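You operate a simulated robot arm through the tools that you are given. There is no shell and no other tool.

You are at the controls of a simulated robot arm. One attempt, no reset.

JOB
Clean the black ink off the leaf stamp, then stamp it in yellow on the white card.
Fine: mist the black scrub pad first; put the stamp back, cap the pad unspoilt, leave the other stamp as it is.

It is judged by the outcome, as a careful person would: the job done as asked, and still so three seconds after it is handed in. It fails if anything else is knocked over, pushed out of place, dropped, spilled or broken. Lids that push on must go on centred and level and be pressed home; caps that screw on are set level and turned clockwise until they are tight.

ROBOT AND FRAMES
A 7-joint arm with a two-finger parallel gripper, fixed in place. Base frame: the origin is at the foot of the arm, x ahead of it, y to its left, z up. Readings come in cm, degrees, newtons and seconds.
With the tool pointing down near the work surface it reaches from about 52 to 96 cm from the base axis. Its first joint turns from -166.0 to 166.0 degrees. Payload 3.91 kg.
Tool frame: the origin (TCP) lies between the finger pads and is the grasp point; the fingertips stand 3 cm ahead of it; z points along the fingers, y is the line along which they close. Largest opening 11 cm; finger width 2, thickness 1; the body of the gripper, 4.8 by 11.2 cm, starts 5.5 cm behind the TCP.
Orientation is told as [roll, pitch, yaw] about the base's x, y, z axes, in that order, counted from this pose: with the fingers straight down and closing along the base's y, the tool's x points along the base's -x, its y along +y and its z along -z.

CONTROLS
- The arm moves only by the tool jog_arm. Its argument "steps" is a list of rows, each an object of numbers (a shift or turn left out is 0, a gripper value left out holds the last): "x", "y", "z": the shift along the tool's x, y, z in units of 100 mm (1.0 is 100 mm); "ax", "ay", "az": the turn, a rotation vector about the tool's x, y, z in units of 90 degrees (1.0 is 90 degrees). In form: [{"x": .., "y": .., "z": .., "ax": .., "ay": .., "az": ..}, ...]. A call has 1 to 20 rows; each row is the pose to reach, as a shift and turn from the pose commanded when the call began, along the tool's axes at that moment. "gripper" is the finger opening in mm, from 0 to 110, set as the call begins (left out, the last holds). A call with a number of a shift or a turn outside -1 to 1 is refused whole. Each row takes 0.2 s and may step no farther than 5 cm and 8.6 degrees from the row before; otherwise, or with a gripper value out of range, the whole call is refused. A pose out of reach is approached as far as the arm can. The call stops where the force on the tool passes 40 N (or 10 N more than at its start, if that is more) or the arm is blocked; 0.2 s more then pass. The fingers move at their own pace (about 7.2 cm/s each) and stop on an object; they squeeze with about 44 N. The grip force told is the motor's: it shows also when the fingers shut on nothing. Time passes only in rows, and 0.2 s behind the last, so rows that repeat a pose let the fingers close. It gives the time, the measured TCP pose, the force on the tool (base axes), the opening and the grip force at its end, in the units of the frame above (readings bear some noise), with the torque about the TCP (base axes, N m) and any sound that the robot's microphone picked up.
- Cameras (640 x 400 px; columns grow to the right, rows downward): "scene" is fixed at [4.03, 50.46, 133.12]; the picture's right is [-0.55, -0.83, 0.00], its down [-0.36, 0.24, -0.90] and it looks along [0.75, -0.50, -0.43] (base axes); focal length 309 px, centre (320, 200). "wrist" rides on the gripper at [7.2, 1.7, -10.3] in the tool frame; the picture's right is [-0.23, 0.97, 0.00], its down [-0.76, -0.18, -0.62] and it looks along [-0.61, -0.14, 0.78] (tool axes); focal length 222 px, centre (320, 200). There is no depth. A picture from a camera that has moved, and an enlarged one, comes with that camera's place and axes in the base frame and with its lens. The place of the scene camera against the robot may be out by one fixed shift of up to 1.8 cm in any direction.
- camera(camera): a new picture of that camera. No time passes.
- lift_body(by): slides the trunk up (or, below 0, down) by that many cm; the arm rides with it, the base frame stays. It gives what a move gives, with no picture.
- close_up(camera, box): a new picture of the part [left, top, right, bottom] of that camera's present view, enlarged. No time passes.
- finish_job(): hands the job in; it is judged then, once.

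Nothing tells you positions but the pictures and the camera data. Unless the task says otherwise, let go and move clear before handing in.

The tools are called after "Request:" as name(argument=value, ...) on one line, values as JSON. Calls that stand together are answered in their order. jog_arm: Moves the arm, as the interface text tells. Its arguments: {"type":"object","properties":{"steps":{"type":"array","items":{"type":"object","properties":{"x":{"type":"number"},"y":{"type":"number"},"z":{"type":"number"},"ax":{"type":"number"},"ay":{"type":"number"},"az":{"type":"number"}}}},"gripper":{"type":"number"}},"required":["steps"]} The other tools are called the same way: lift_body (by) slides the trunk up or down; camera (camera) takes a picture; close_up (camera, box) takes an enlarged picture of a part of a camera's view; finish_job () hands the job in.

At the start:

```text
time_s: 0.0
tool_pos: [49.63, 9.78, 108.95]
tcp_rot: [0.0, 0.1, 0.0]
ft_force: [0.2, 0.0, -0.1]
ft_torque: [0.0, 0.01, 0.01]
gripper_width: 11.0
grasp_force: 0.1
trunk travel left (down, up): [-60.0, 8.2]
```

scene: 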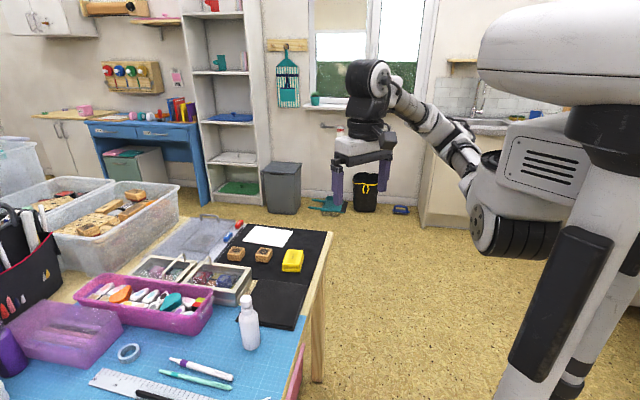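
wrist: 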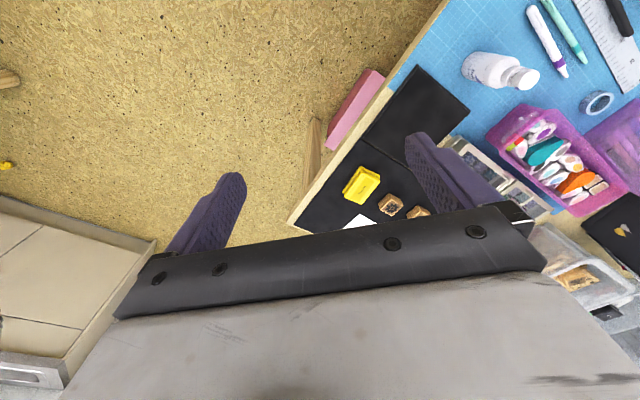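

The table with stamps, yellow pad, white card, black pad and a spray bottle is to the arm's left-front. I'll enlarge the views to identify each object.

Request:
close_up(camera="scene", box=[200, 210, 340, 300])

Request:
close_up(camera="scene", box=[160, 270, 340, 390])

Request:
close_up(camera="wrist", box=[280, 60, 560, 235])

Request:
close_up(camera="scene", box=[0, 170, 340, 390])

```text
4.44 times, centred on (270, 255) of scene
camera zoom: at [4.03, 50.46, 133.12], right [-0.55, -0.83, 0.0], down [-0.36, 0.24, -0.9], along [0.75, -0.5, -0.43], focal length 1373 px, centre (542, -44)
```

zoom: 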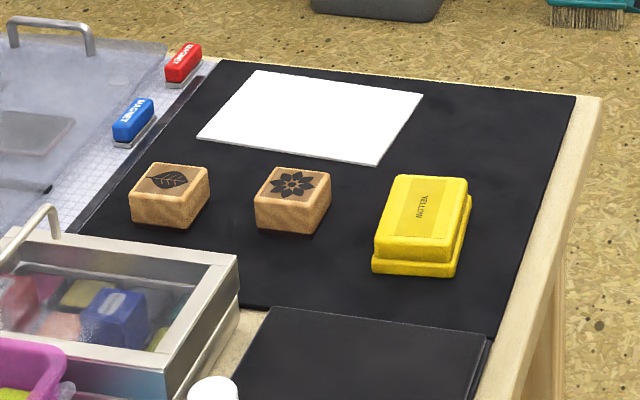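

```text
3.33 times, centred on (250, 330) of scene
camera zoom: at [4.03, 50.46, 133.12], right [-0.55, -0.83, 0.0], down [-0.36, 0.24, -0.9], along [0.75, -0.5, -0.43], focal length 1030 px, centre (553, -233)
```

zoom: 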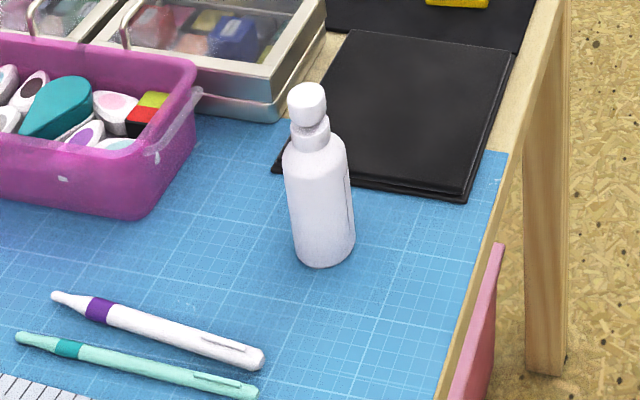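

```text
2.29 times, centred on (420, 148) of wrist
camera zoom: at [42.53, 11.6, 119.32], right [0.23, 0.97, 0.0], down [0.76, -0.18, 0.62], along [0.61, -0.14, -0.78], focal length 508 px, centre (91, 320)
```

zoom: 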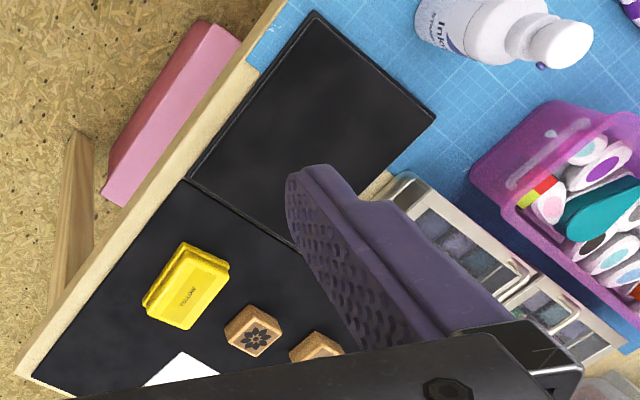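

```text
1.82 times, centred on (170, 280) of scene
camera zoom: at [4.03, 50.46, 133.12], right [-0.55, -0.83, 0.0], down [-0.36, 0.24, -0.9], along [0.75, -0.5, -0.43], focal length 562 px, centre (593, 54)
```

zoom: 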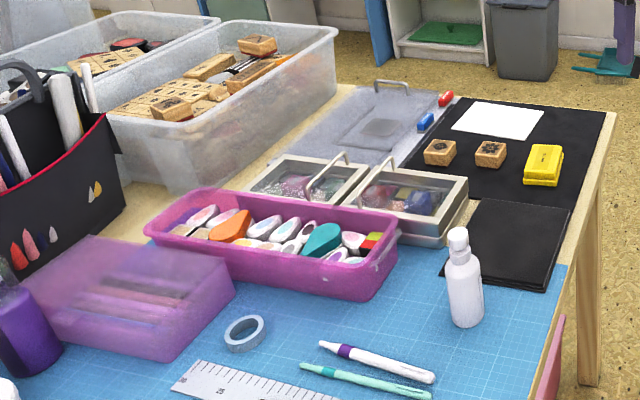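

The table is around z≈73: the black scrub pad is near (63,26), the bottle near (54,36), the stamps near (87,27) and (81,20), the yellow pad near (74,14) and the card near (93,14). I'll move the wrist camera in for closer looks before touching anything.

Request:
jog_arm(steps=[{"x": -0.1, "y": 0.3, "z": 0.1}, {"x": -0.2, "y": 0.65, "z": 0.2}, {"x": -0.3, "y": 1.0, "z": 0.3}])

Request:
jog_arm(steps=[{"x": -0.1, "y": 0.3, "z": 0.1}, {"x": -0.2, "y": 0.65, "z": 0.2}, {"x": -0.3, "y": 1.0, "z": 0.3}])

Request:
camera(camera="wrist")

```text
time_s: 0.8
tool_pos: [52.69, 19.73, 106.02]
tcp_rot: [0.0, 0.0, 0.1]
ft_force: [0.7, -0.4, 0.2]
ft_torque: [0.02, 0.02, 0.02]
gripper_width: 10.99
grasp_force: 0.0
trunk travel left (down, up): [-60.0, 8.2]
```

```text
time_s: 1.6
tool_pos: [55.53, 29.95, 102.83]
tcp_rot: [0.0, 0.0, 0.0]
ft_force: [-0.1, 0.2, 0.2]
ft_torque: [-0.02, 0.01, -0.03]
gripper_width: 10.99
grasp_force: 0.1
trunk travel left (down, up): [-60.0, 8.2]
```

```text
taken
camera wrist: at [48.48, 31.65, 113.38], right [0.23, 0.97, 0.0], down [0.76, -0.18, 0.62], along [0.61, -0.14, -0.78], focal length 222 px, centre (320, 200)
```

wrist: 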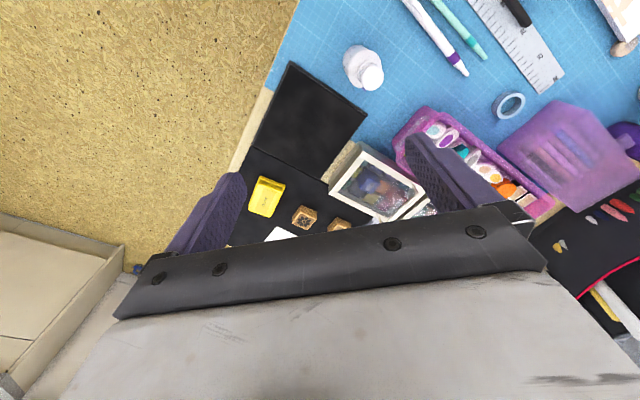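

Request:
close_up(camera="wrist", box=[320, 30, 416, 90])

Request:
close_up(camera="wrist", box=[220, 50, 400, 162])

Request:
close_up(camera="wrist", box=[220, 150, 380, 250])

Request:
close_up(camera="scene", box=[225, 280, 281, 360])

```text
6.67 times, centred on (368, 60) of wrist
camera zoom: at [48.48, 31.65, 113.38], right [0.23, 0.97, 0.0], down [0.76, -0.18, 0.62], along [0.61, -0.14, -0.78], focal length 1481 px, centre (0, 1133)
```

zoom: 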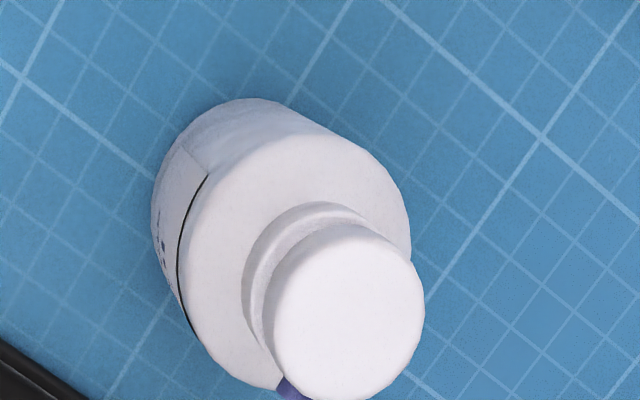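

```text
3.56 times, centred on (310, 106) of wrist
camera zoom: at [48.48, 31.65, 113.38], right [0.23, 0.97, 0.0], down [0.76, -0.18, 0.62], along [0.61, -0.14, -0.78], focal length 790 px, centre (356, 534)
```

zoom: 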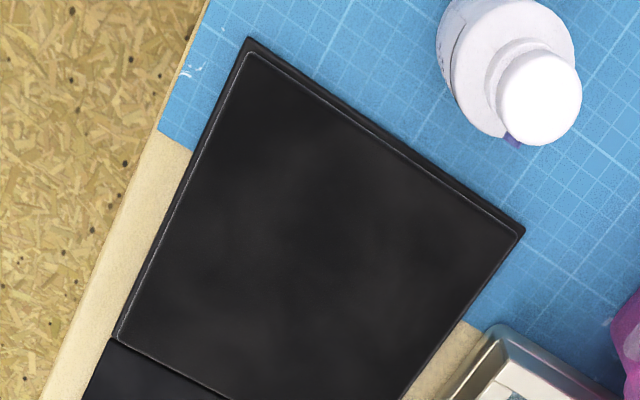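

```text
4.00 times, centred on (300, 200) of wrist
camera zoom: at [48.48, 31.65, 113.38], right [0.23, 0.97, 0.0], down [0.76, -0.18, 0.62], along [0.61, -0.14, -0.78], focal length 888 px, centre (400, 200)
```

zoom: 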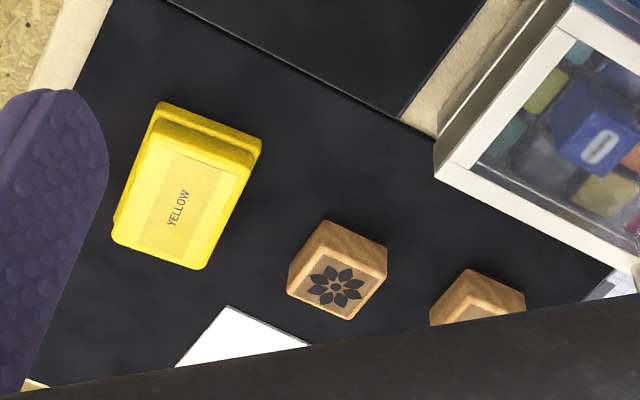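

```text
5.00 times, centred on (253, 320) of scene
camera zoom: at [4.03, 50.46, 133.12], right [-0.55, -0.83, 0.0], down [-0.36, 0.24, -0.9], along [0.75, -0.5, -0.43], focal length 1544 px, centre (655, -400)
```

zoom: 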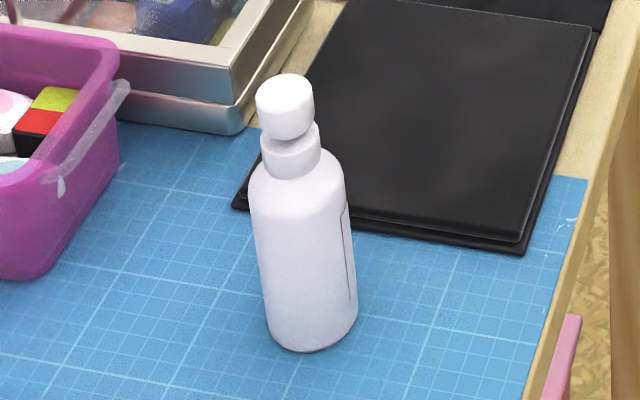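

The bottle is a push-down mister with its nozzle seemingly pointing toward the scrub pad; the pad is about a 15 cm square turned 45° with its center near (63,26). I'll rotate the wrist to inspect the nozzle from its front side.

Request:
jog_arm(steps=[{"az": -0.09}, {"az": -0.18}, {"az": -0.27}, {"az": -0.36}, {"az": -0.45}, {"az": -0.54}, {"az": -0.63}, {"az": -0.72}, {"az": -0.81}, {"az": -0.9}, {"az": -1.0, "z": 0.3}])

Request:
camera(camera="wrist")

```text
refused: row 11 steps farther than a row can; nothing moved
```

```text
taken
camera wrist: at [48.48, 31.65, 113.38], right [0.23, 0.97, 0.0], down [0.76, -0.18, 0.62], along [0.61, -0.14, -0.78], focal length 222 px, centre (320, 200)
```

wrist: 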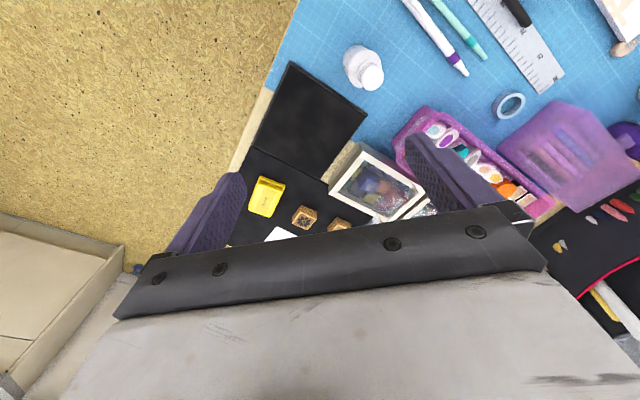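

The last row stepped too far in turn; I'll spread the 90° turn over 11 equal rows plus a small descent.

Request:
jog_arm(steps=[{"az": -0.09}, {"az": -0.18}, {"az": -0.27}, {"az": -0.36}, {"az": -0.45}, {"az": -0.54}, {"az": -0.63}, {"az": -0.72}, {"az": -0.81}, {"az": -0.9}, {"az": -0.95, "z": 0.15}, {"az": -1.0, "z": 0.3}])

Request:
camera(camera="wrist")

```text
time_s: 4.2
tool_pos: [55.75, 29.82, 99.76]
tcp_rot: [0.0, 0.0, 90.1]
ft_force: [0.5, -0.6, -0.4]
ft_torque: [0.01, -0.03, 0.01]
gripper_width: 10.97
grasp_force: 0.0
trunk travel left (down, up): [-60.0, 8.2]
```

```text
taken
camera wrist: at [54.1, 22.65, 110.25], right [-0.97, 0.23, 0.0], down [0.18, 0.76, 0.62], along [0.14, 0.61, -0.78], focal length 222 px, centre (320, 200)
```

wrist: 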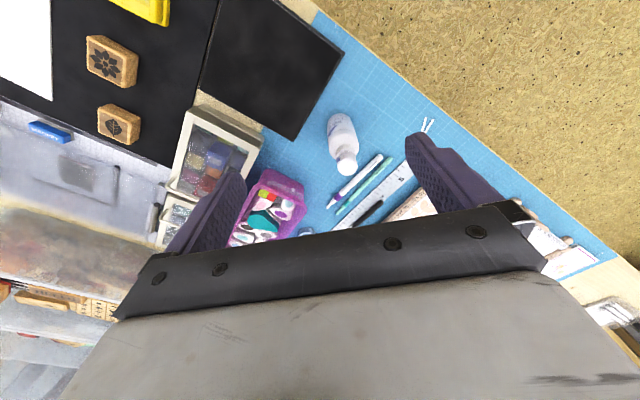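

Request:
close_up(camera="wrist", box=[310, 100, 390, 180])

Request:
close_up(camera="wrist", box=[0, 0, 200, 160])

```text
5.00 times, centred on (350, 140) of wrist
camera zoom: at [54.1, 22.65, 110.25], right [-0.97, 0.23, 0.0], down [0.18, 0.76, 0.62], along [0.14, 0.61, -0.78], focal length 1111 px, centre (170, 500)
```

zoom: 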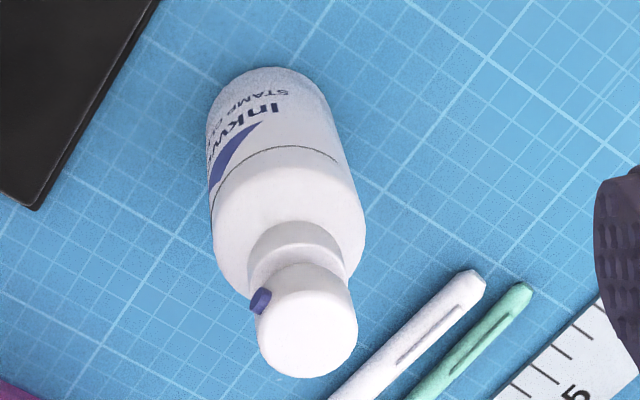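

```text
2.50 times, centred on (100, 80) of wrist
camera zoom: at [54.1, 22.65, 110.25], right [-0.97, 0.23, 0.0], down [0.18, 0.76, 0.62], along [0.14, 0.61, -0.78], focal length 555 px, centre (870, 500)
```

zoom: 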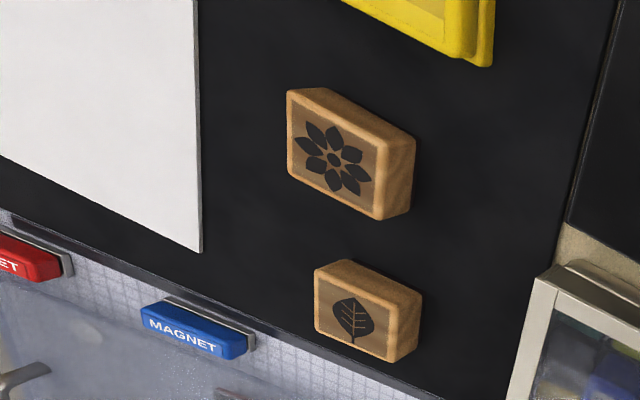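

The label reads "Ink… STAMP CLEANER" and the nozzle is a small blue tip on the head, with the head top near (53.9,35.8,88). I'll turn another 45° to face the nozzle and check its direction.

Request:
jog_arm(steps=[{"x": -0.02, "y": -0.05, "z": 0.1, "az": -0.083}, {"x": -0.04, "y": -0.1, "z": 0.2, "az": -0.167}, {"x": -0.06, "y": -0.16, "z": 0.3, "az": -0.25}, {"x": -0.08, "y": -0.22, "z": 0.4, "az": -0.333}, {"x": -0.1, "y": -0.28, "z": 0.5, "az": -0.417}, {"x": -0.12, "y": -0.325, "z": 0.57, "az": -0.5}])

Request:
camera(camera="wrist")

Request:
close_up(camera="wrist", box=[270, 130, 400, 220])

```text
time_s: 5.6
tool_pos: [36.95, 28.47, 98.46]
tcp_rot: [-0.4, 0.7, 132.3]
ft_force: [-0.3, 0.9, 0.8]
ft_torque: [-0.07, -0.03, 0.03]
gripper_width: 10.99
grasp_force: 0.1
out of reach, approached as far as the arm can: row 1, 2, 3, 4, 5, 6
trunk travel left (down, up): [-60.0, 8.2]
```

```text
taken
camera wrist: at [40.54, 22.11, 109.06], right [-0.87, -0.49, -0.01], down [-0.39, 0.69, 0.61], along [-0.29, 0.54, -0.79], focal length 222 px, centre (320, 200)
```

wrist: 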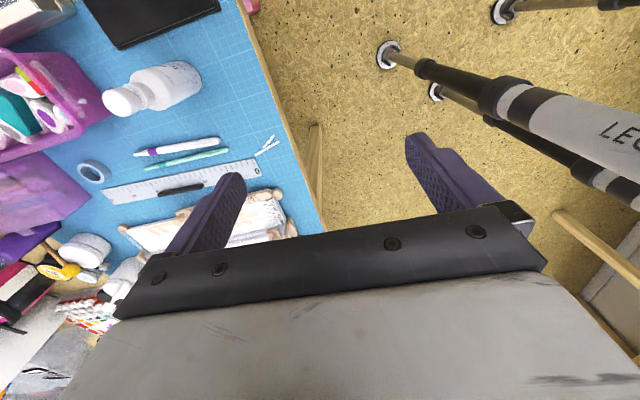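

```text
4.44 times, centred on (335, 175) of wrist
camera zoom: at [40.54, 22.11, 109.06], right [-0.87, -0.49, -0.01], down [-0.39, 0.69, 0.61], along [-0.29, 0.54, -0.79], focal length 987 px, centre (253, 311)
```

zoom: 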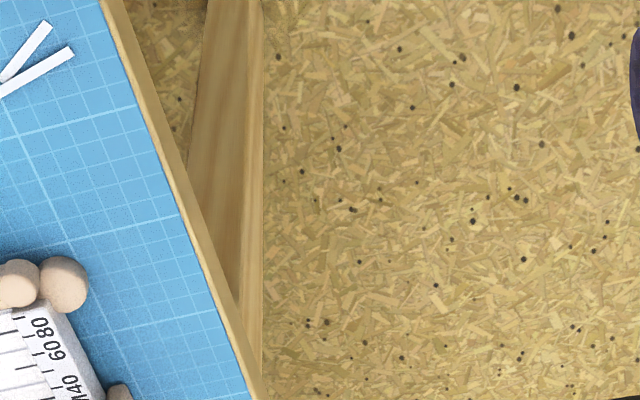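

That yaw is past what the wrist can do here, so the arm drifted toward the base (nothing touched). I'll turn back toward the earlier yaw, staying high.

Request:
jog_arm(steps=[{"z": -0.1, "az": 0.083}, {"z": -0.2, "az": 0.167}, {"z": -0.3, "az": 0.25}, {"z": -0.4, "az": 0.333}, {"z": -0.5, "az": 0.417}, {"z": -0.5, "az": 0.5}])

```text
time_s: 7.0
tool_pos: [37.06, 28.6, 103.74]
tcp_rot: [-0.7, 0.3, 87.1]
ft_force: [-0.1, 0.2, 0.0]
ft_torque: [0.0, 0.0, 0.03]
gripper_width: 11.01
grasp_force: 0.2
trunk travel left (down, up): [-60.0, 8.2]
```

The arm is back at yaw ≈87°. I'll level the small tilt, then set yaw 45° (aligned with the table) while moving back over the table, high up.

Request:
jog_arm(steps=[{"ax": 0.0033, "ay": -0.0078}, {"ax": 0.0033, "ay": -0.0078}])

Request:
jog_arm(steps=[{"az": 0.08}, {"az": 0.16}, {"az": 0.24}, {"az": 0.32}, {"az": 0.4}, {"az": 0.468}])

```text
time_s: 7.6
tool_pos: [36.99, 28.72, 103.59]
tcp_rot: [-0.9, -0.5, 87.2]
ft_force: [-0.8, 0.0, 0.1]
ft_torque: [0.01, 0.01, -0.01]
gripper_width: 11.0
grasp_force: 0.1
trunk travel left (down, up): [-60.0, 8.2]
```

```text
time_s: 9.0
tool_pos: [37.05, 28.64, 103.63]
tcp_rot: [-0.4, -1.2, 45.0]
ft_force: [-0.2, 0.6, -0.4]
ft_torque: [0.01, -0.02, -0.05]
gripper_width: 11.04
grasp_force: 0.0
trunk travel left (down, up): [-60.0, 8.2]
```

Request:
jog_arm(steps=[{"ax": -0.0044, "ay": 0.0133}, {"ax": -0.0044, "ay": 0.0133}])

Request:
jog_arm(steps=[{"x": -0.3, "y": -0.12}, {"x": -0.6, "y": -0.24}, {"x": -0.85, "y": -0.34}])

Request:
camera(camera="wrist")

```text
time_s: 9.6
tool_pos: [37.02, 28.58, 103.57]
tcp_rot: [0.0, 0.2, 45.0]
ft_force: [-0.4, 0.5, 0.2]
ft_torque: [0.0, 0.0, -0.01]
gripper_width: 10.98
grasp_force: 0.1
trunk travel left (down, up): [-60.0, 8.2]
```

```text
time_s: 10.4
tool_pos: [45.55, 32.3, 103.46]
tcp_rot: [0.1, 0.2, 45.2]
ft_force: [-0.3, -0.5, 0.3]
ft_torque: [-0.02, -0.01, 0.0]
gripper_width: 10.96
grasp_force: 0.2
trunk travel left (down, up): [-60.0, 8.2]
```

```text
taken
camera wrist: at [39.32, 28.37, 113.96], right [-0.53, 0.85, 0.0], down [0.66, 0.42, 0.62], along [0.53, 0.33, -0.78], focal length 222 px, centre (320, 200)
```

wrist: 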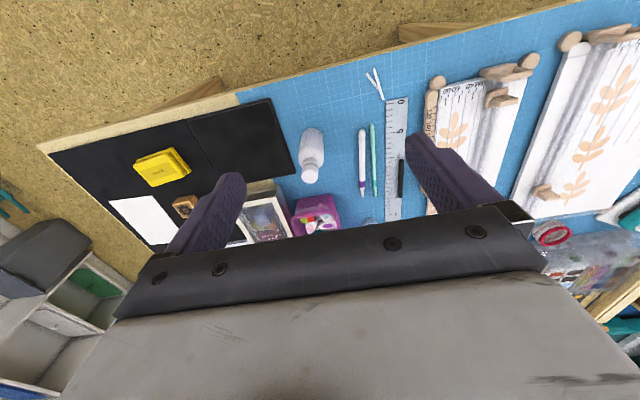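

Request:
close_up(camera="wrist", box=[270, 110, 366, 190])

Request:
close_up(camera="wrist", box=[80, 90, 304, 250])

```text
5.00 times, centred on (318, 150) of wrist
camera zoom: at [39.32, 28.37, 113.96], right [-0.53, 0.85, 0.0], down [0.66, 0.42, 0.62], along [0.53, 0.33, -0.78], focal length 1111 px, centre (330, 450)
```

zoom: 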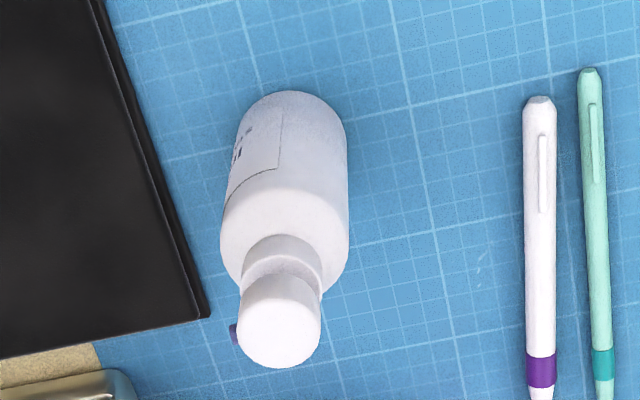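

```text
2.50 times, centred on (192, 170) of wrist
camera zoom: at [39.32, 28.37, 113.96], right [-0.53, 0.85, 0.0], down [0.66, 0.42, 0.62], along [0.53, 0.33, -0.78], focal length 555 px, centre (640, 275)
```

zoom: 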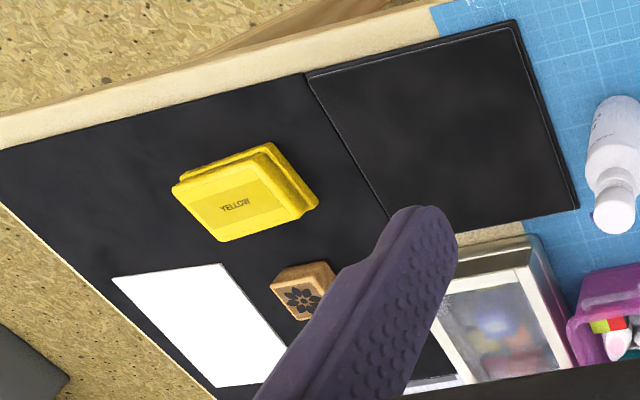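

The nozzle points broadly toward the pad, but I want its direction precisely, so I'll put the wrist camera nearly straight above the bottle.

Request:
jog_arm(steps=[{"x": -0.35, "y": -0.12, "z": 0.1}, {"x": -0.73, "y": -0.26, "z": 0.2}])

Request:
jog_arm(steps=[{"x": -0.35, "y": -0.12, "z": 0.2}, {"x": -0.73, "y": -0.26, "z": 0.4}])

Request:
camera(camera="wrist")

Request:
close_up(camera="wrist", box=[256, 0, 384, 80])

```text
time_s: 11.0
tool_pos: [52.59, 35.57, 101.52]
tcp_rot: [0.0, 0.1, 45.1]
ft_force: [0.3, 0.2, 0.1]
ft_torque: [0.02, -0.02, 0.01]
gripper_width: 11.0
grasp_force: 0.0
trunk travel left (down, up): [-60.0, 8.2]
```

```text
time_s: 11.6
tool_pos: [59.53, 39.0, 97.45]
tcp_rot: [0.0, 0.1, 45.0]
ft_force: [-0.1, 0.8, 0.4]
ft_torque: [-0.01, -0.02, 0.04]
gripper_width: 11.0
grasp_force: 0.0
trunk travel left (down, up): [-60.0, 8.2]
```

```text
taken
camera wrist: at [53.3, 35.05, 107.91], right [-0.53, 0.85, 0.0], down [0.66, 0.42, 0.62], along [0.53, 0.33, -0.78], focal length 222 px, centre (320, 200)
```

wrist: 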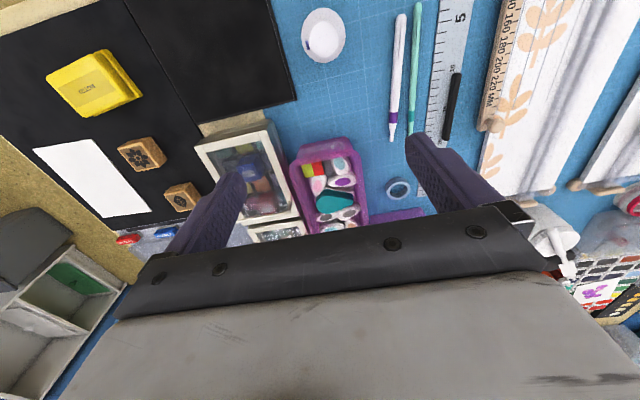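

```text
5.00 times, centred on (320, 40) of wrist
camera zoom: at [53.3, 35.05, 107.91], right [-0.53, 0.85, 0.0], down [0.66, 0.42, 0.62], along [0.53, 0.33, -0.78], focal length 1111 px, centre (320, 1000)
```

zoom: 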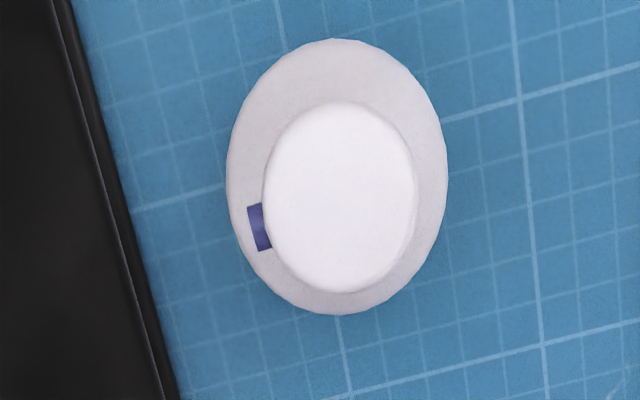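

The nozzle points at about −41°, straight across the scrub pad, so pressing the head in place should mist it. I'll close the fingers, centre over the head at (54.0,35.8) and come down just above it.

Request:
jog_arm(steps=[{"x": 0.3, "y": 0.08}, {"x": 0.621, "y": 0.165}, {"x": 0.621, "y": 0.165}, {"x": 0.621, "y": 0.165}, {"x": 0.621, "y": 0.165, "z": 0.2}, {"x": 0.621, "y": 0.165, "z": 0.5}], gripper=0)

Request:
camera(camera="wrist")

Request:
close_up(camera="scene", box=[200, 240, 328, 360])

```text
time_s: 13.0
tool_pos: [53.84, 35.6, 92.44]
tcp_rot: [0.0, 0.2, 45.1]
ft_force: [-0.8, -0.6, -0.4]
ft_torque: [0.0, 0.01, 0.01]
gripper_width: 0.0
grasp_force: 37.3
trunk travel left (down, up): [-60.0, 8.2]
```

```text
taken
camera wrist: at [47.66, 31.75, 102.96], right [-0.53, 0.85, 0.0], down [0.66, 0.42, 0.62], along [0.53, 0.33, -0.78], focal length 222 px, centre (320, 200)
```

wrist: 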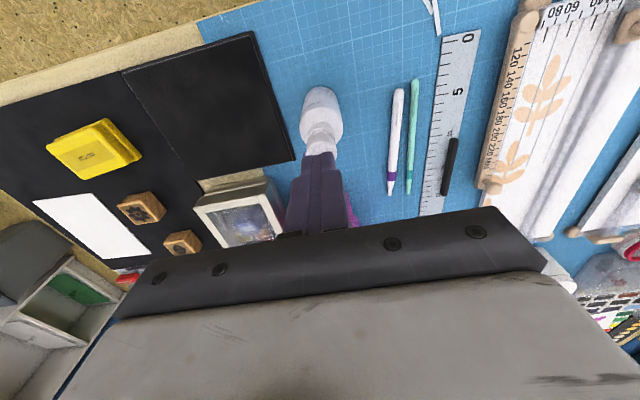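

```text
3.33 times, centred on (264, 300) of scene
camera zoom: at [4.03, 50.46, 133.12], right [-0.55, -0.83, 0.0], down [-0.36, 0.24, -0.9], along [0.75, -0.5, -0.43], focal length 1030 px, centre (507, -133)
```

zoom: 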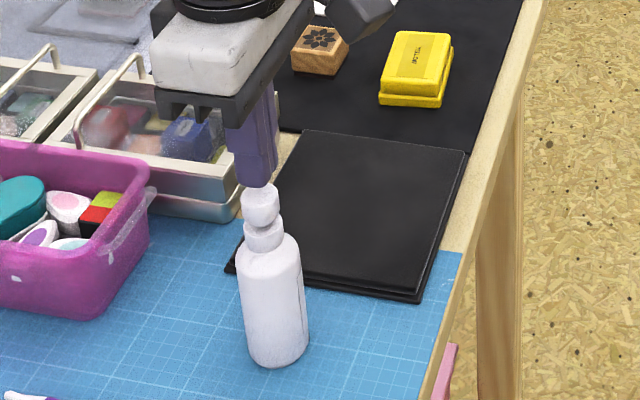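

The closed fingers are about 1–1.5 cm above the head and nearly centred. I'll press down gently in small steps.

Request:
jog_arm(steps=[{"x": 0.025, "z": 0.03}, {"x": 0.025, "z": 0.06}, {"x": 0.025, "z": 0.09}, {"x": 0.025, "z": 0.12}, {"x": 0.025, "z": 0.14}, {"x": 0.025, "z": 0.16}, {"x": 0.025, "z": 0.18}])

```text
time_s: 14.6
tool_pos: [53.65, 35.45, 90.72]
tcp_rot: [0.1, 0.1, 45.1]
ft_force: [-0.1, 0.5, 3.7]
ft_torque: [-0.03, 0.01, -0.03]
gripper_width: 0.01
grasp_force: 38.4
trunk travel left (down, up): [-60.0, 8.2]
```

Light contact force has begun (3.7 N). I'll continue the press in small steps and listen.

Request:
jog_arm(steps=[{"z": 0.02}, {"z": 0.04}, {"z": 0.06}, {"z": 0.08}])

Request:
close_up(camera="scene", box=[200, 240, 328, 360])

```text
time_s: 15.6
tool_pos: [53.6, 35.5, 90.1]
tcp_rot: [0.0, -0.1, 45.1]
ft_force: [0.6, 0.8, 22.9]
ft_torque: [0.08, -0.07, -0.03]
gripper_width: 0.0
grasp_force: 37.8
trunk travel left (down, up): [-60.0, 8.2]
```

```text
3.33 times, centred on (264, 300) of scene
camera zoom: at [4.03, 50.46, 133.12], right [-0.55, -0.83, 0.0], down [-0.36, 0.24, -0.9], along [0.75, -0.5, -0.43], focal length 1030 px, centre (507, -133)
```

zoom: 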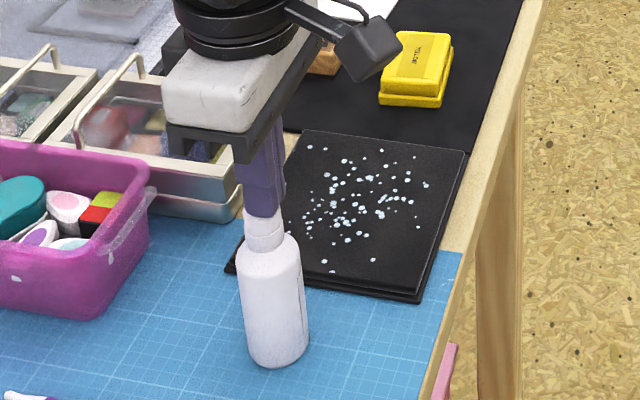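

Droplets are now visible on the scrub pad: it has been misted. I'll lift off the head and check the bottle and the pad.

Request:
jog_arm(steps=[{"z": -0.05}, {"z": -0.1}, {"z": -0.2}, {"z": -0.5}, {"z": -0.9}])

Request:
close_up(camera="scene", box=[180, 220, 340, 360])

Request:
camera(camera="wrist")

```text
time_s: 16.8
tool_pos: [53.7, 35.41, 99.0]
tcp_rot: [0.0, 0.2, 45.1]
ft_force: [-0.1, -0.3, -0.1]
ft_torque: [0.04, 0.01, 0.01]
gripper_width: 0.02
grasp_force: 37.3
trunk travel left (down, up): [-60.0, 8.2]
```

```text
2.86 times, centred on (260, 290) of scene
camera zoom: at [4.03, 50.46, 133.12], right [-0.55, -0.83, 0.0], down [-0.36, 0.24, -0.9], along [0.75, -0.5, -0.43], focal length 882 px, centre (491, -57)
```

zoom: 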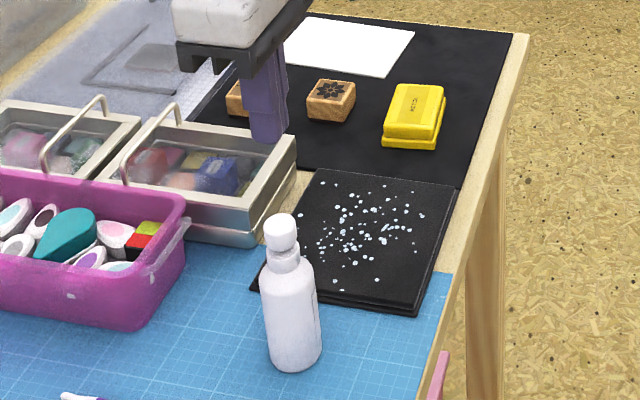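

```text
taken
camera wrist: at [47.51, 31.64, 109.46], right [-0.53, 0.85, 0.0], down [0.66, 0.42, 0.62], along [0.53, 0.33, -0.78], focal length 222 px, centre (320, 200)
```

wrist: 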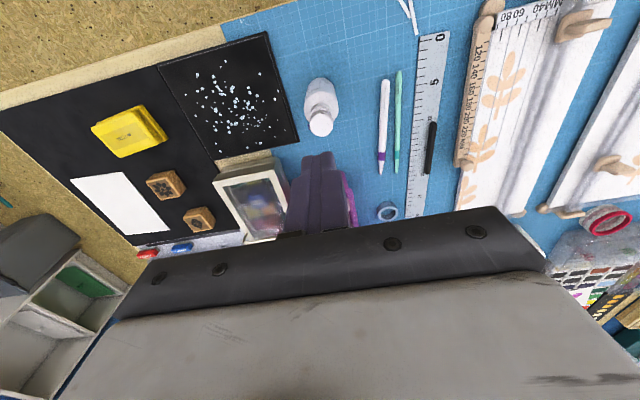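

The pad is wet and the bottle still stands. Next I'll bring the wrist camera over the yellow pad and stamps to localise them accurately.

Request:
jog_arm(steps=[{"x": -0.05, "y": -0.33}, {"x": -0.1, "y": -0.67}, {"x": -0.14, "y": -1.0}], gripper=110)

Request:
jog_arm(steps=[{"x": -0.05, "y": -0.33}, {"x": -0.1, "y": -0.67}, {"x": -0.14, "y": -1.0}])

Request:
jog_arm(steps=[{"x": -0.05, "y": -0.33}, {"x": -0.1, "y": -0.67}, {"x": -0.14, "y": -1.0}])

Request:
camera(camera="wrist")

```text
time_s: 17.6
tool_pos: [61.78, 29.58, 98.93]
tcp_rot: [0.0, 0.2, 45.2]
ft_force: [0.4, 0.8, -0.4]
ft_torque: [0.03, 0.04, 0.0]
gripper_width: 10.99
grasp_force: 0.6
trunk travel left (down, up): [-60.0, 8.2]
```

```text
time_s: 18.4
tool_pos: [69.91, 23.46, 99.01]
tcp_rot: [0.0, 0.2, 45.1]
ft_force: [0.1, 0.3, -0.9]
ft_torque: [-0.01, 0.03, 0.0]
gripper_width: 10.99
grasp_force: 0.1
trunk travel left (down, up): [-60.0, 8.2]
```

```text
time_s: 19.2
tool_pos: [77.99, 17.31, 99.05]
tcp_rot: [0.0, 0.2, 45.1]
ft_force: [-0.7, 0.9, 0.4]
ft_torque: [-0.01, 0.02, 0.01]
gripper_width: 11.01
grasp_force: 0.1
trunk travel left (down, up): [-60.0, 8.2]
```

```text
taken
camera wrist: at [71.85, 13.33, 109.37], right [-0.53, 0.85, 0.0], down [0.66, 0.42, 0.62], along [0.53, 0.33, -0.78], focal length 222 px, centre (320, 200)
```

wrist: 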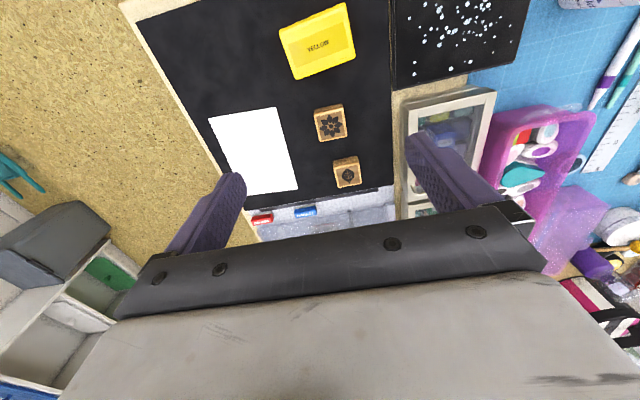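

Request:
close_up(camera="wrist", box=[256, 0, 384, 80])

Request:
close_up(camera="wrist", box=[208, 90, 384, 200])

```text
5.00 times, centred on (320, 40) of wrist
camera zoom: at [71.85, 13.33, 109.37], right [-0.53, 0.85, 0.0], down [0.66, 0.42, 0.62], along [0.53, 0.33, -0.78], focal length 1111 px, centre (320, 1000)
```

zoom: 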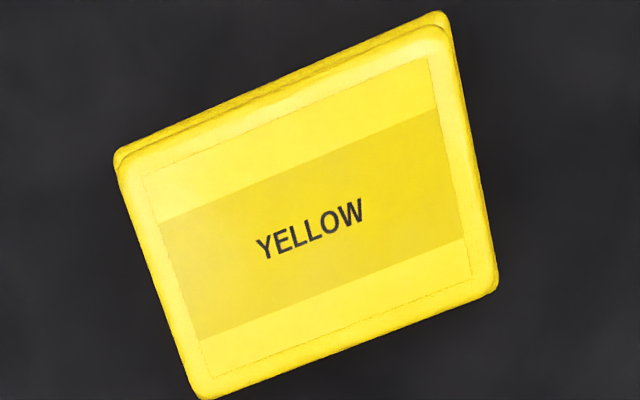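

```text
3.64 times, centred on (296, 145) of wrist
camera zoom: at [71.85, 13.33, 109.37], right [-0.53, 0.85, 0.0], down [0.66, 0.42, 0.62], along [0.53, 0.33, -0.78], focal length 808 px, centre (407, 400)
```

zoom: 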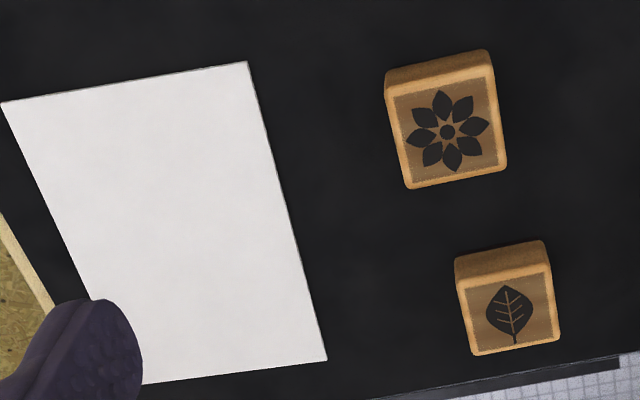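

I've triangulated: the lid top centre is about (73.8,14.15,78.2) with its long axis at 140°; the leaf stamp centre about (86.0,27.5), 4 cm square, yaw ≈42°; the card centre about (92,14). I'll look at the pad's side profile for the lid seam.

Request:
close_up(camera="scene", box=[272, 240, 312, 280])

Request:
close_up(camera="scene", box=[215, 220, 279, 270])

```text
10.00 times, centred on (292, 260) of scene
camera zoom: at [4.03, 50.46, 133.12], right [-0.55, -0.83, 0.0], down [-0.36, 0.24, -0.9], along [0.75, -0.5, -0.43], focal length 3089 px, centre (600, -400)
```

zoom: 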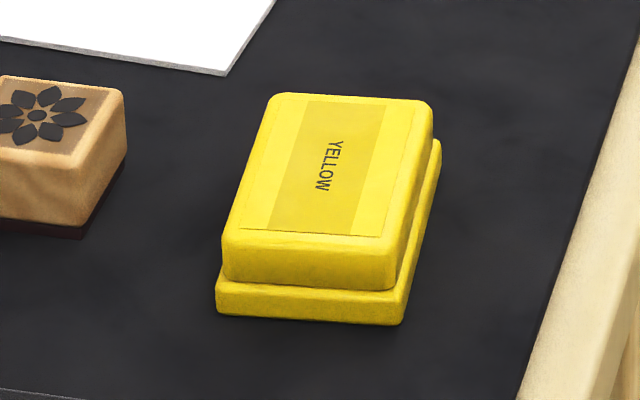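

```text
8.00 times, centred on (247, 245) of scene
camera zoom: at [4.03, 50.46, 133.12], right [-0.55, -0.83, 0.0], down [-0.36, 0.24, -0.9], along [0.75, -0.5, -0.43], focal length 2471 px, centre (904, -160)
```

zoom: 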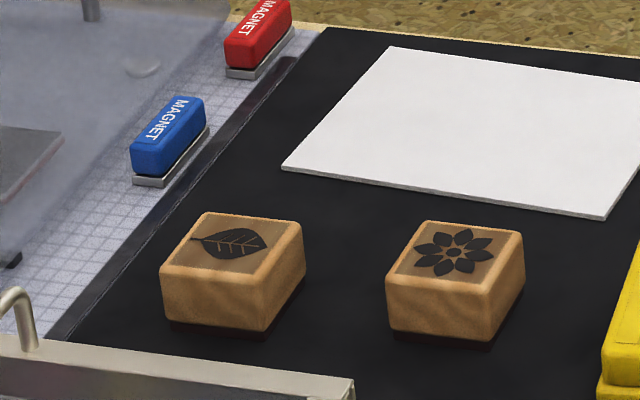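

The lid is about 1.4 cm tall on a slightly wider base about 1.1 cm tall, so I should grip the lid ends with fingertips at z≈77.1. I'll move over the pad at yaw 50° and descend partway to check alignment.

Request:
jog_arm(steps=[{"x": 0.26, "y": 0.036, "z": 0.3, "az": -0.027}, {"x": 0.52, "y": 0.073, "z": 0.6, "az": -0.055}, {"x": 0.52, "y": 0.073, "z": 1.0, "az": -0.055}], gripper=98)

Request:
camera(camera="wrist")

Request:
close_up(camera="scene", box=[252, 200, 332, 280])

```text
time_s: 20.0
tool_pos: [73.84, 14.02, 88.88]
tcp_rot: [0.1, 0.1, 50.0]
ft_force: [-0.2, 0.0, 0.4]
ft_torque: [0.0, 0.02, -0.05]
gripper_width: 9.8
grasp_force: 0.0
trunk travel left (down, up): [-60.0, 8.2]
```

```text
taken
camera wrist: at [67.9, 9.6, 99.33], right [-0.6, 0.8, 0.0], down [0.63, 0.47, 0.62], along [0.5, 0.37, -0.78], focal length 222 px, centre (320, 200)
```

wrist: 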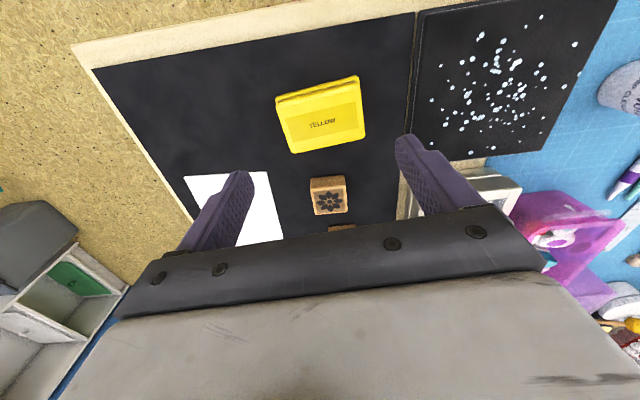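

```text
5.00 times, centred on (292, 240) of scene
camera zoom: at [4.03, 50.46, 133.12], right [-0.55, -0.83, 0.0], down [-0.36, 0.24, -0.9], along [0.75, -0.5, -0.43], focal length 1544 px, centre (460, 0)
```

zoom: 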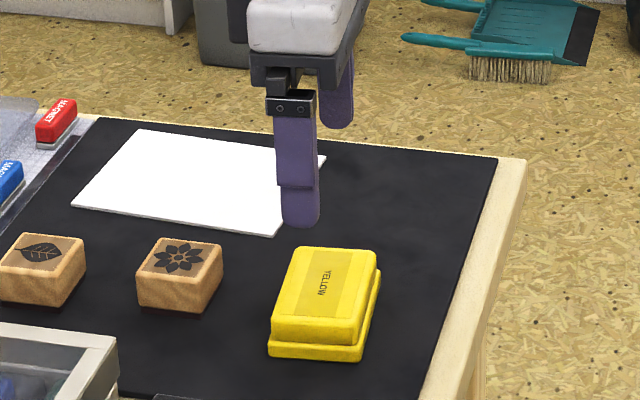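

Request:
close_up(camera="wrist", box=[256, 70, 384, 150])

```text
5.00 times, centred on (320, 110) of wrist
camera zoom: at [67.9, 9.6, 99.33], right [-0.6, 0.8, 0.0], down [0.63, 0.47, 0.62], along [0.5, 0.37, -0.78], focal length 1111 px, centre (320, 650)
```

zoom: 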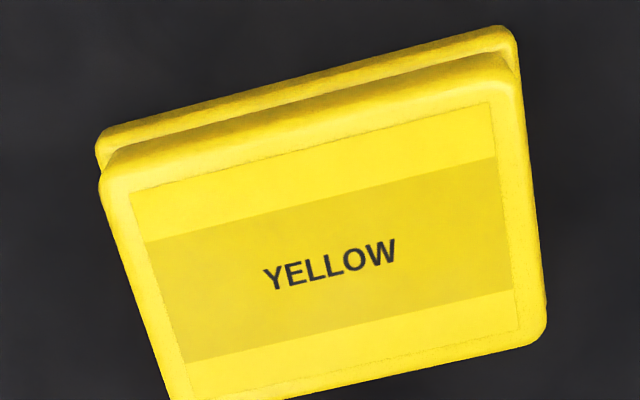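

Lid centre is confirmed at (73.7,14.1), yaw ≈49.5°. I'll descend with open fingers straddling the lid's ends.

Request:
jog_arm(steps=[{"y": 0.015, "z": 0.3}, {"y": 0.015, "z": 0.6}, {"y": 0.015, "z": 0.75}, {"y": 0.015, "z": 0.86}])

Request:
camera(camera="wrist")

Request:
close_up(camera="scene", box=[252, 220, 332, 290])

```text
time_s: 21.0
tool_pos: [73.6, 14.13, 80.34]
tcp_rot: [0.0, 0.2, 50.0]
ft_force: [-0.4, -0.2, -0.5]
ft_torque: [0.02, 0.04, 0.02]
gripper_width: 9.81
grasp_force: 0.2
trunk travel left (down, up): [-60.0, 8.2]
```

```text
taken
camera wrist: at [67.76, 9.72, 90.77], right [-0.6, 0.8, 0.0], down [0.63, 0.47, 0.62], along [0.5, 0.37, -0.78], focal length 222 px, centre (320, 200)
```

wrist: 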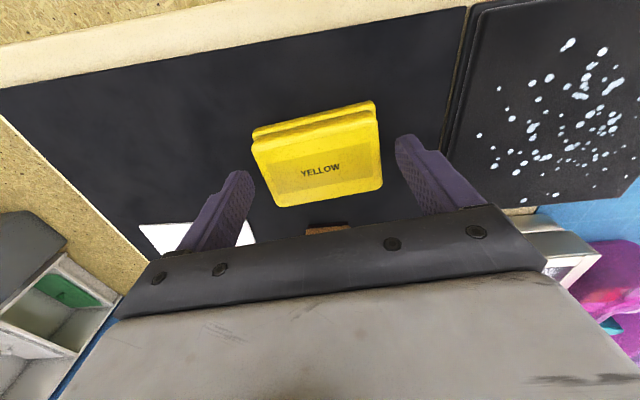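

```text
5.71 times, centred on (292, 255) of scene
camera zoom: at [4.03, 50.46, 133.12], right [-0.55, -0.83, 0.0], down [-0.36, 0.24, -0.9], along [0.75, -0.5, -0.43], focal length 1765 px, centre (480, -114)
```

zoom: 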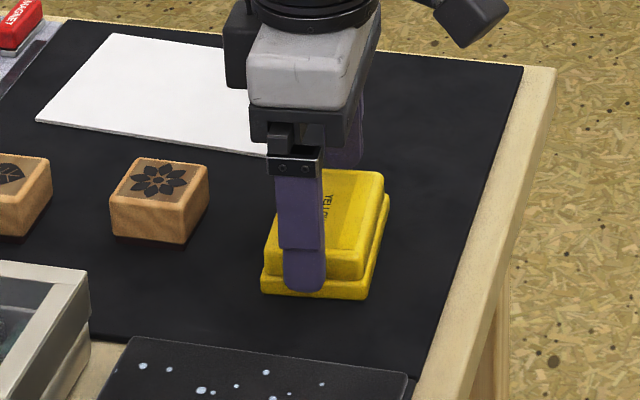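

The fingertips look about level with the lid/base seam, so I'll raise 0.4 cm so that only the lid is gripped, then close.

Request:
jog_arm(steps=[{"z": -0.04}, {"z": -0.04}])

Request:
jog_arm(steps=[{"z": 0}, {"z": 0}, {"z": 0}, {"z": 0}], gripper=70)

Request:
close_up(camera="scene", box=[252, 220, 332, 290])

Request:
close_up(camera="wrist", box=[200, 90, 440, 240])

```text
time_s: 21.6
tool_pos: [73.58, 14.1, 80.68]
tcp_rot: [0.0, 0.1, 50.1]
ft_force: [-0.6, -0.5, 0.1]
ft_torque: [0.03, 0.02, 0.0]
gripper_width: 9.8
grasp_force: 0.0
trunk travel left (down, up): [-60.0, 8.2]
```

```text
time_s: 22.6
tool_pos: [73.55, 14.22, 80.78]
tcp_rot: [0.0, 0.0, 50.0]
ft_force: [0.5, 0.2, 0.4]
ft_torque: [-0.03, -0.03, 0.02]
gripper_width: 7.63
grasp_force: 44.5
trunk travel left (down, up): [-60.0, 8.2]
heard: snap
```

```text
5.71 times, centred on (292, 255) of scene
camera zoom: at [4.03, 50.46, 133.12], right [-0.55, -0.83, 0.0], down [-0.36, 0.24, -0.9], along [0.75, -0.5, -0.43], focal length 1765 px, centre (480, -114)
```

zoom: 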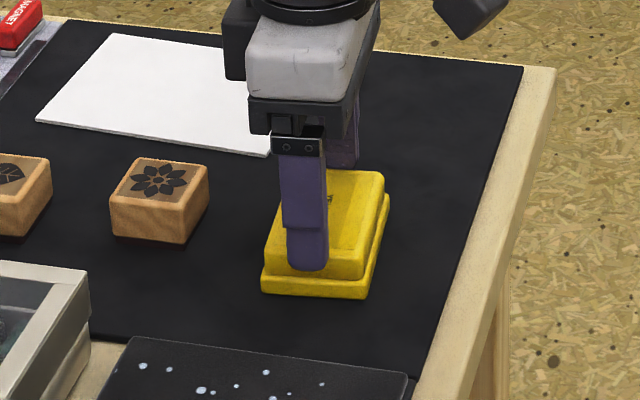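

```text
2.67 times, centred on (320, 165) of wrist
camera zoom: at [67.78, 9.73, 91.22], right [-0.6, 0.8, 0.0], down [0.63, 0.47, 0.62], along [0.5, 0.37, -0.78], focal length 592 px, centre (320, 293)
```

zoom: 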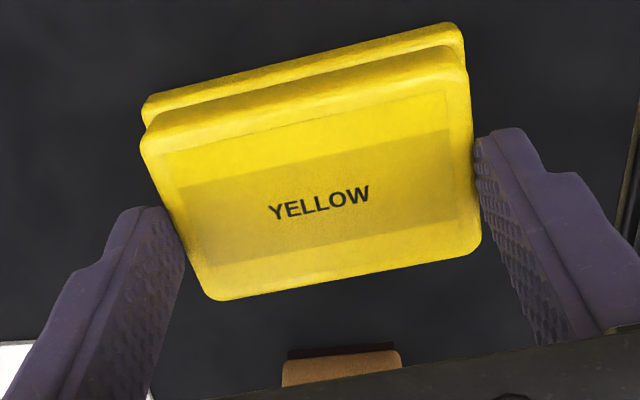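

The lid is gripped at 7.63 cm and a snap was heard. I'll lift slowly and check that the base stays down.

Request:
jog_arm(steps=[{"z": -0.03}, {"z": -0.06}, {"z": -0.1}, {"z": -0.15}, {"z": -0.2}, {"z": -0.3}])

Request:
close_up(camera="scene", box=[252, 220, 332, 290])

```text
time_s: 24.0
tool_pos: [73.56, 14.18, 83.9]
tcp_rot: [0.0, 0.1, 50.1]
ft_force: [0.5, -0.3, -0.7]
ft_torque: [0.0, 0.01, 0.01]
gripper_width: 7.62
grasp_force: 43.8
trunk travel left (down, up): [-60.0, 8.2]
```

```text
5.71 times, centred on (292, 255) of scene
camera zoom: at [4.03, 50.46, 133.12], right [-0.55, -0.83, 0.0], down [-0.36, 0.24, -0.9], along [0.75, -0.5, -0.43], focal length 1765 px, centre (480, -114)
```

zoom: 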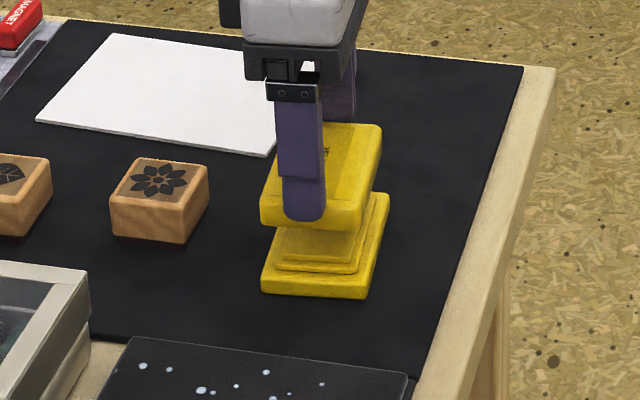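

The lid is off and the pad base stays put. I'll carry the lid about 11.5 cm along the mat to a clear spot near (82.4,6.8) and lower it gently.

Request:
jog_arm(steps=[{"z": -0.15}, {"z": -0.15, "y": -0.35}, {"z": -0.15, "y": -0.7}, {"z": -0.15, "y": -1.0}])

Request:
jog_arm(steps=[{"y": -0.155, "z": 0.1}, {"y": -0.155, "z": 0.3}, {"y": -0.155, "z": 0.45}])

Request:
close_up(camera="scene", box=[232, 200, 352, 290])

Request:
camera(camera="wrist")

```text
time_s: 25.0
tool_pos: [77.15, 11.14, 85.4]
tcp_rot: [0.1, 0.2, 50.1]
ft_force: [1.1, 0.2, -0.7]
ft_torque: [-0.01, -0.02, -0.01]
gripper_width: 7.66
grasp_force: 43.7
out of reach, approached as far as the arm can: row 3, 4
trunk travel left (down, up): [-60.0, 8.2]
```

```text
time_s: 25.8
tool_pos: [77.77, 10.83, 84.97]
tcp_rot: [-0.1, 0.2, 50.0]
ft_force: [0.2, 0.1, -0.3]
ft_torque: [0.0, 0.01, 0.03]
gripper_width: 7.62
grasp_force: 43.5
out of reach, approached as far as the arm can: row 1, 2, 3
trunk travel left (down, up): [-60.0, 8.2]
```

```text
4.44 times, centred on (292, 245) of scene
camera zoom: at [4.03, 50.46, 133.12], right [-0.55, -0.83, 0.0], down [-0.36, 0.24, -0.9], along [0.75, -0.5, -0.43], focal length 1373 px, centre (444, 0)
```

zoom: 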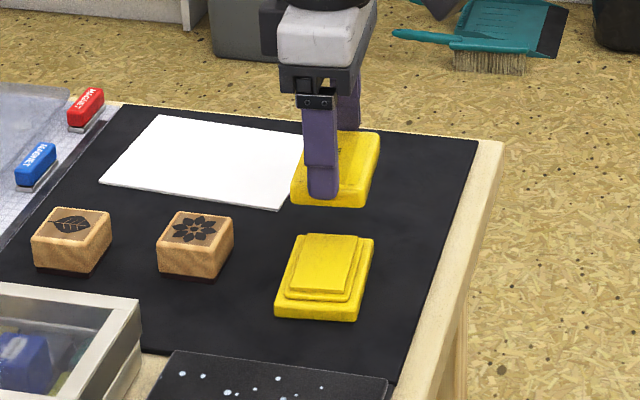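

```text
taken
camera wrist: at [71.95, 6.3, 95.33], right [-0.6, 0.8, 0.0], down [0.63, 0.47, 0.62], along [0.5, 0.37, -0.78], focal length 222 px, centre (320, 200)
```

wrist: 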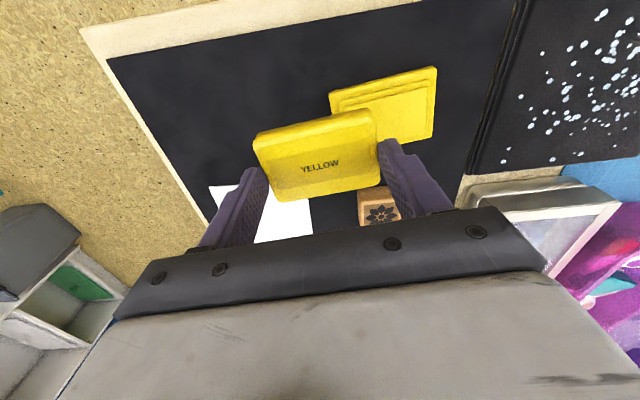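

The arm hit a reach limit at yaw 50° on this side (lid still held, nothing touched). I'll try reducing the yaw a little and then moving on along the mat.

Request:
jog_arm(steps=[{"az": 0.08}, {"az": 0.16}, {"az": 0.24}])

Request:
jog_arm(steps=[{"y": -0.2}, {"y": -0.4}])

```text
time_s: 26.6
tool_pos: [77.89, 10.86, 84.82]
tcp_rot: [0.0, 0.1, 28.3]
ft_force: [-0.3, 0.0, -0.1]
ft_torque: [0.05, 0.02, -0.01]
gripper_width: 7.61
grasp_force: 43.8
trunk travel left (down, up): [-60.0, 8.2]
```

```text
time_s: 27.2
tool_pos: [79.64, 7.24, 84.9]
tcp_rot: [-0.2, 0.1, 28.3]
ft_force: [-0.1, 0.2, 0.0]
ft_torque: [-0.01, 0.01, 0.02]
gripper_width: 7.64
grasp_force: 43.8
trunk travel left (down, up): [-60.0, 8.2]
```

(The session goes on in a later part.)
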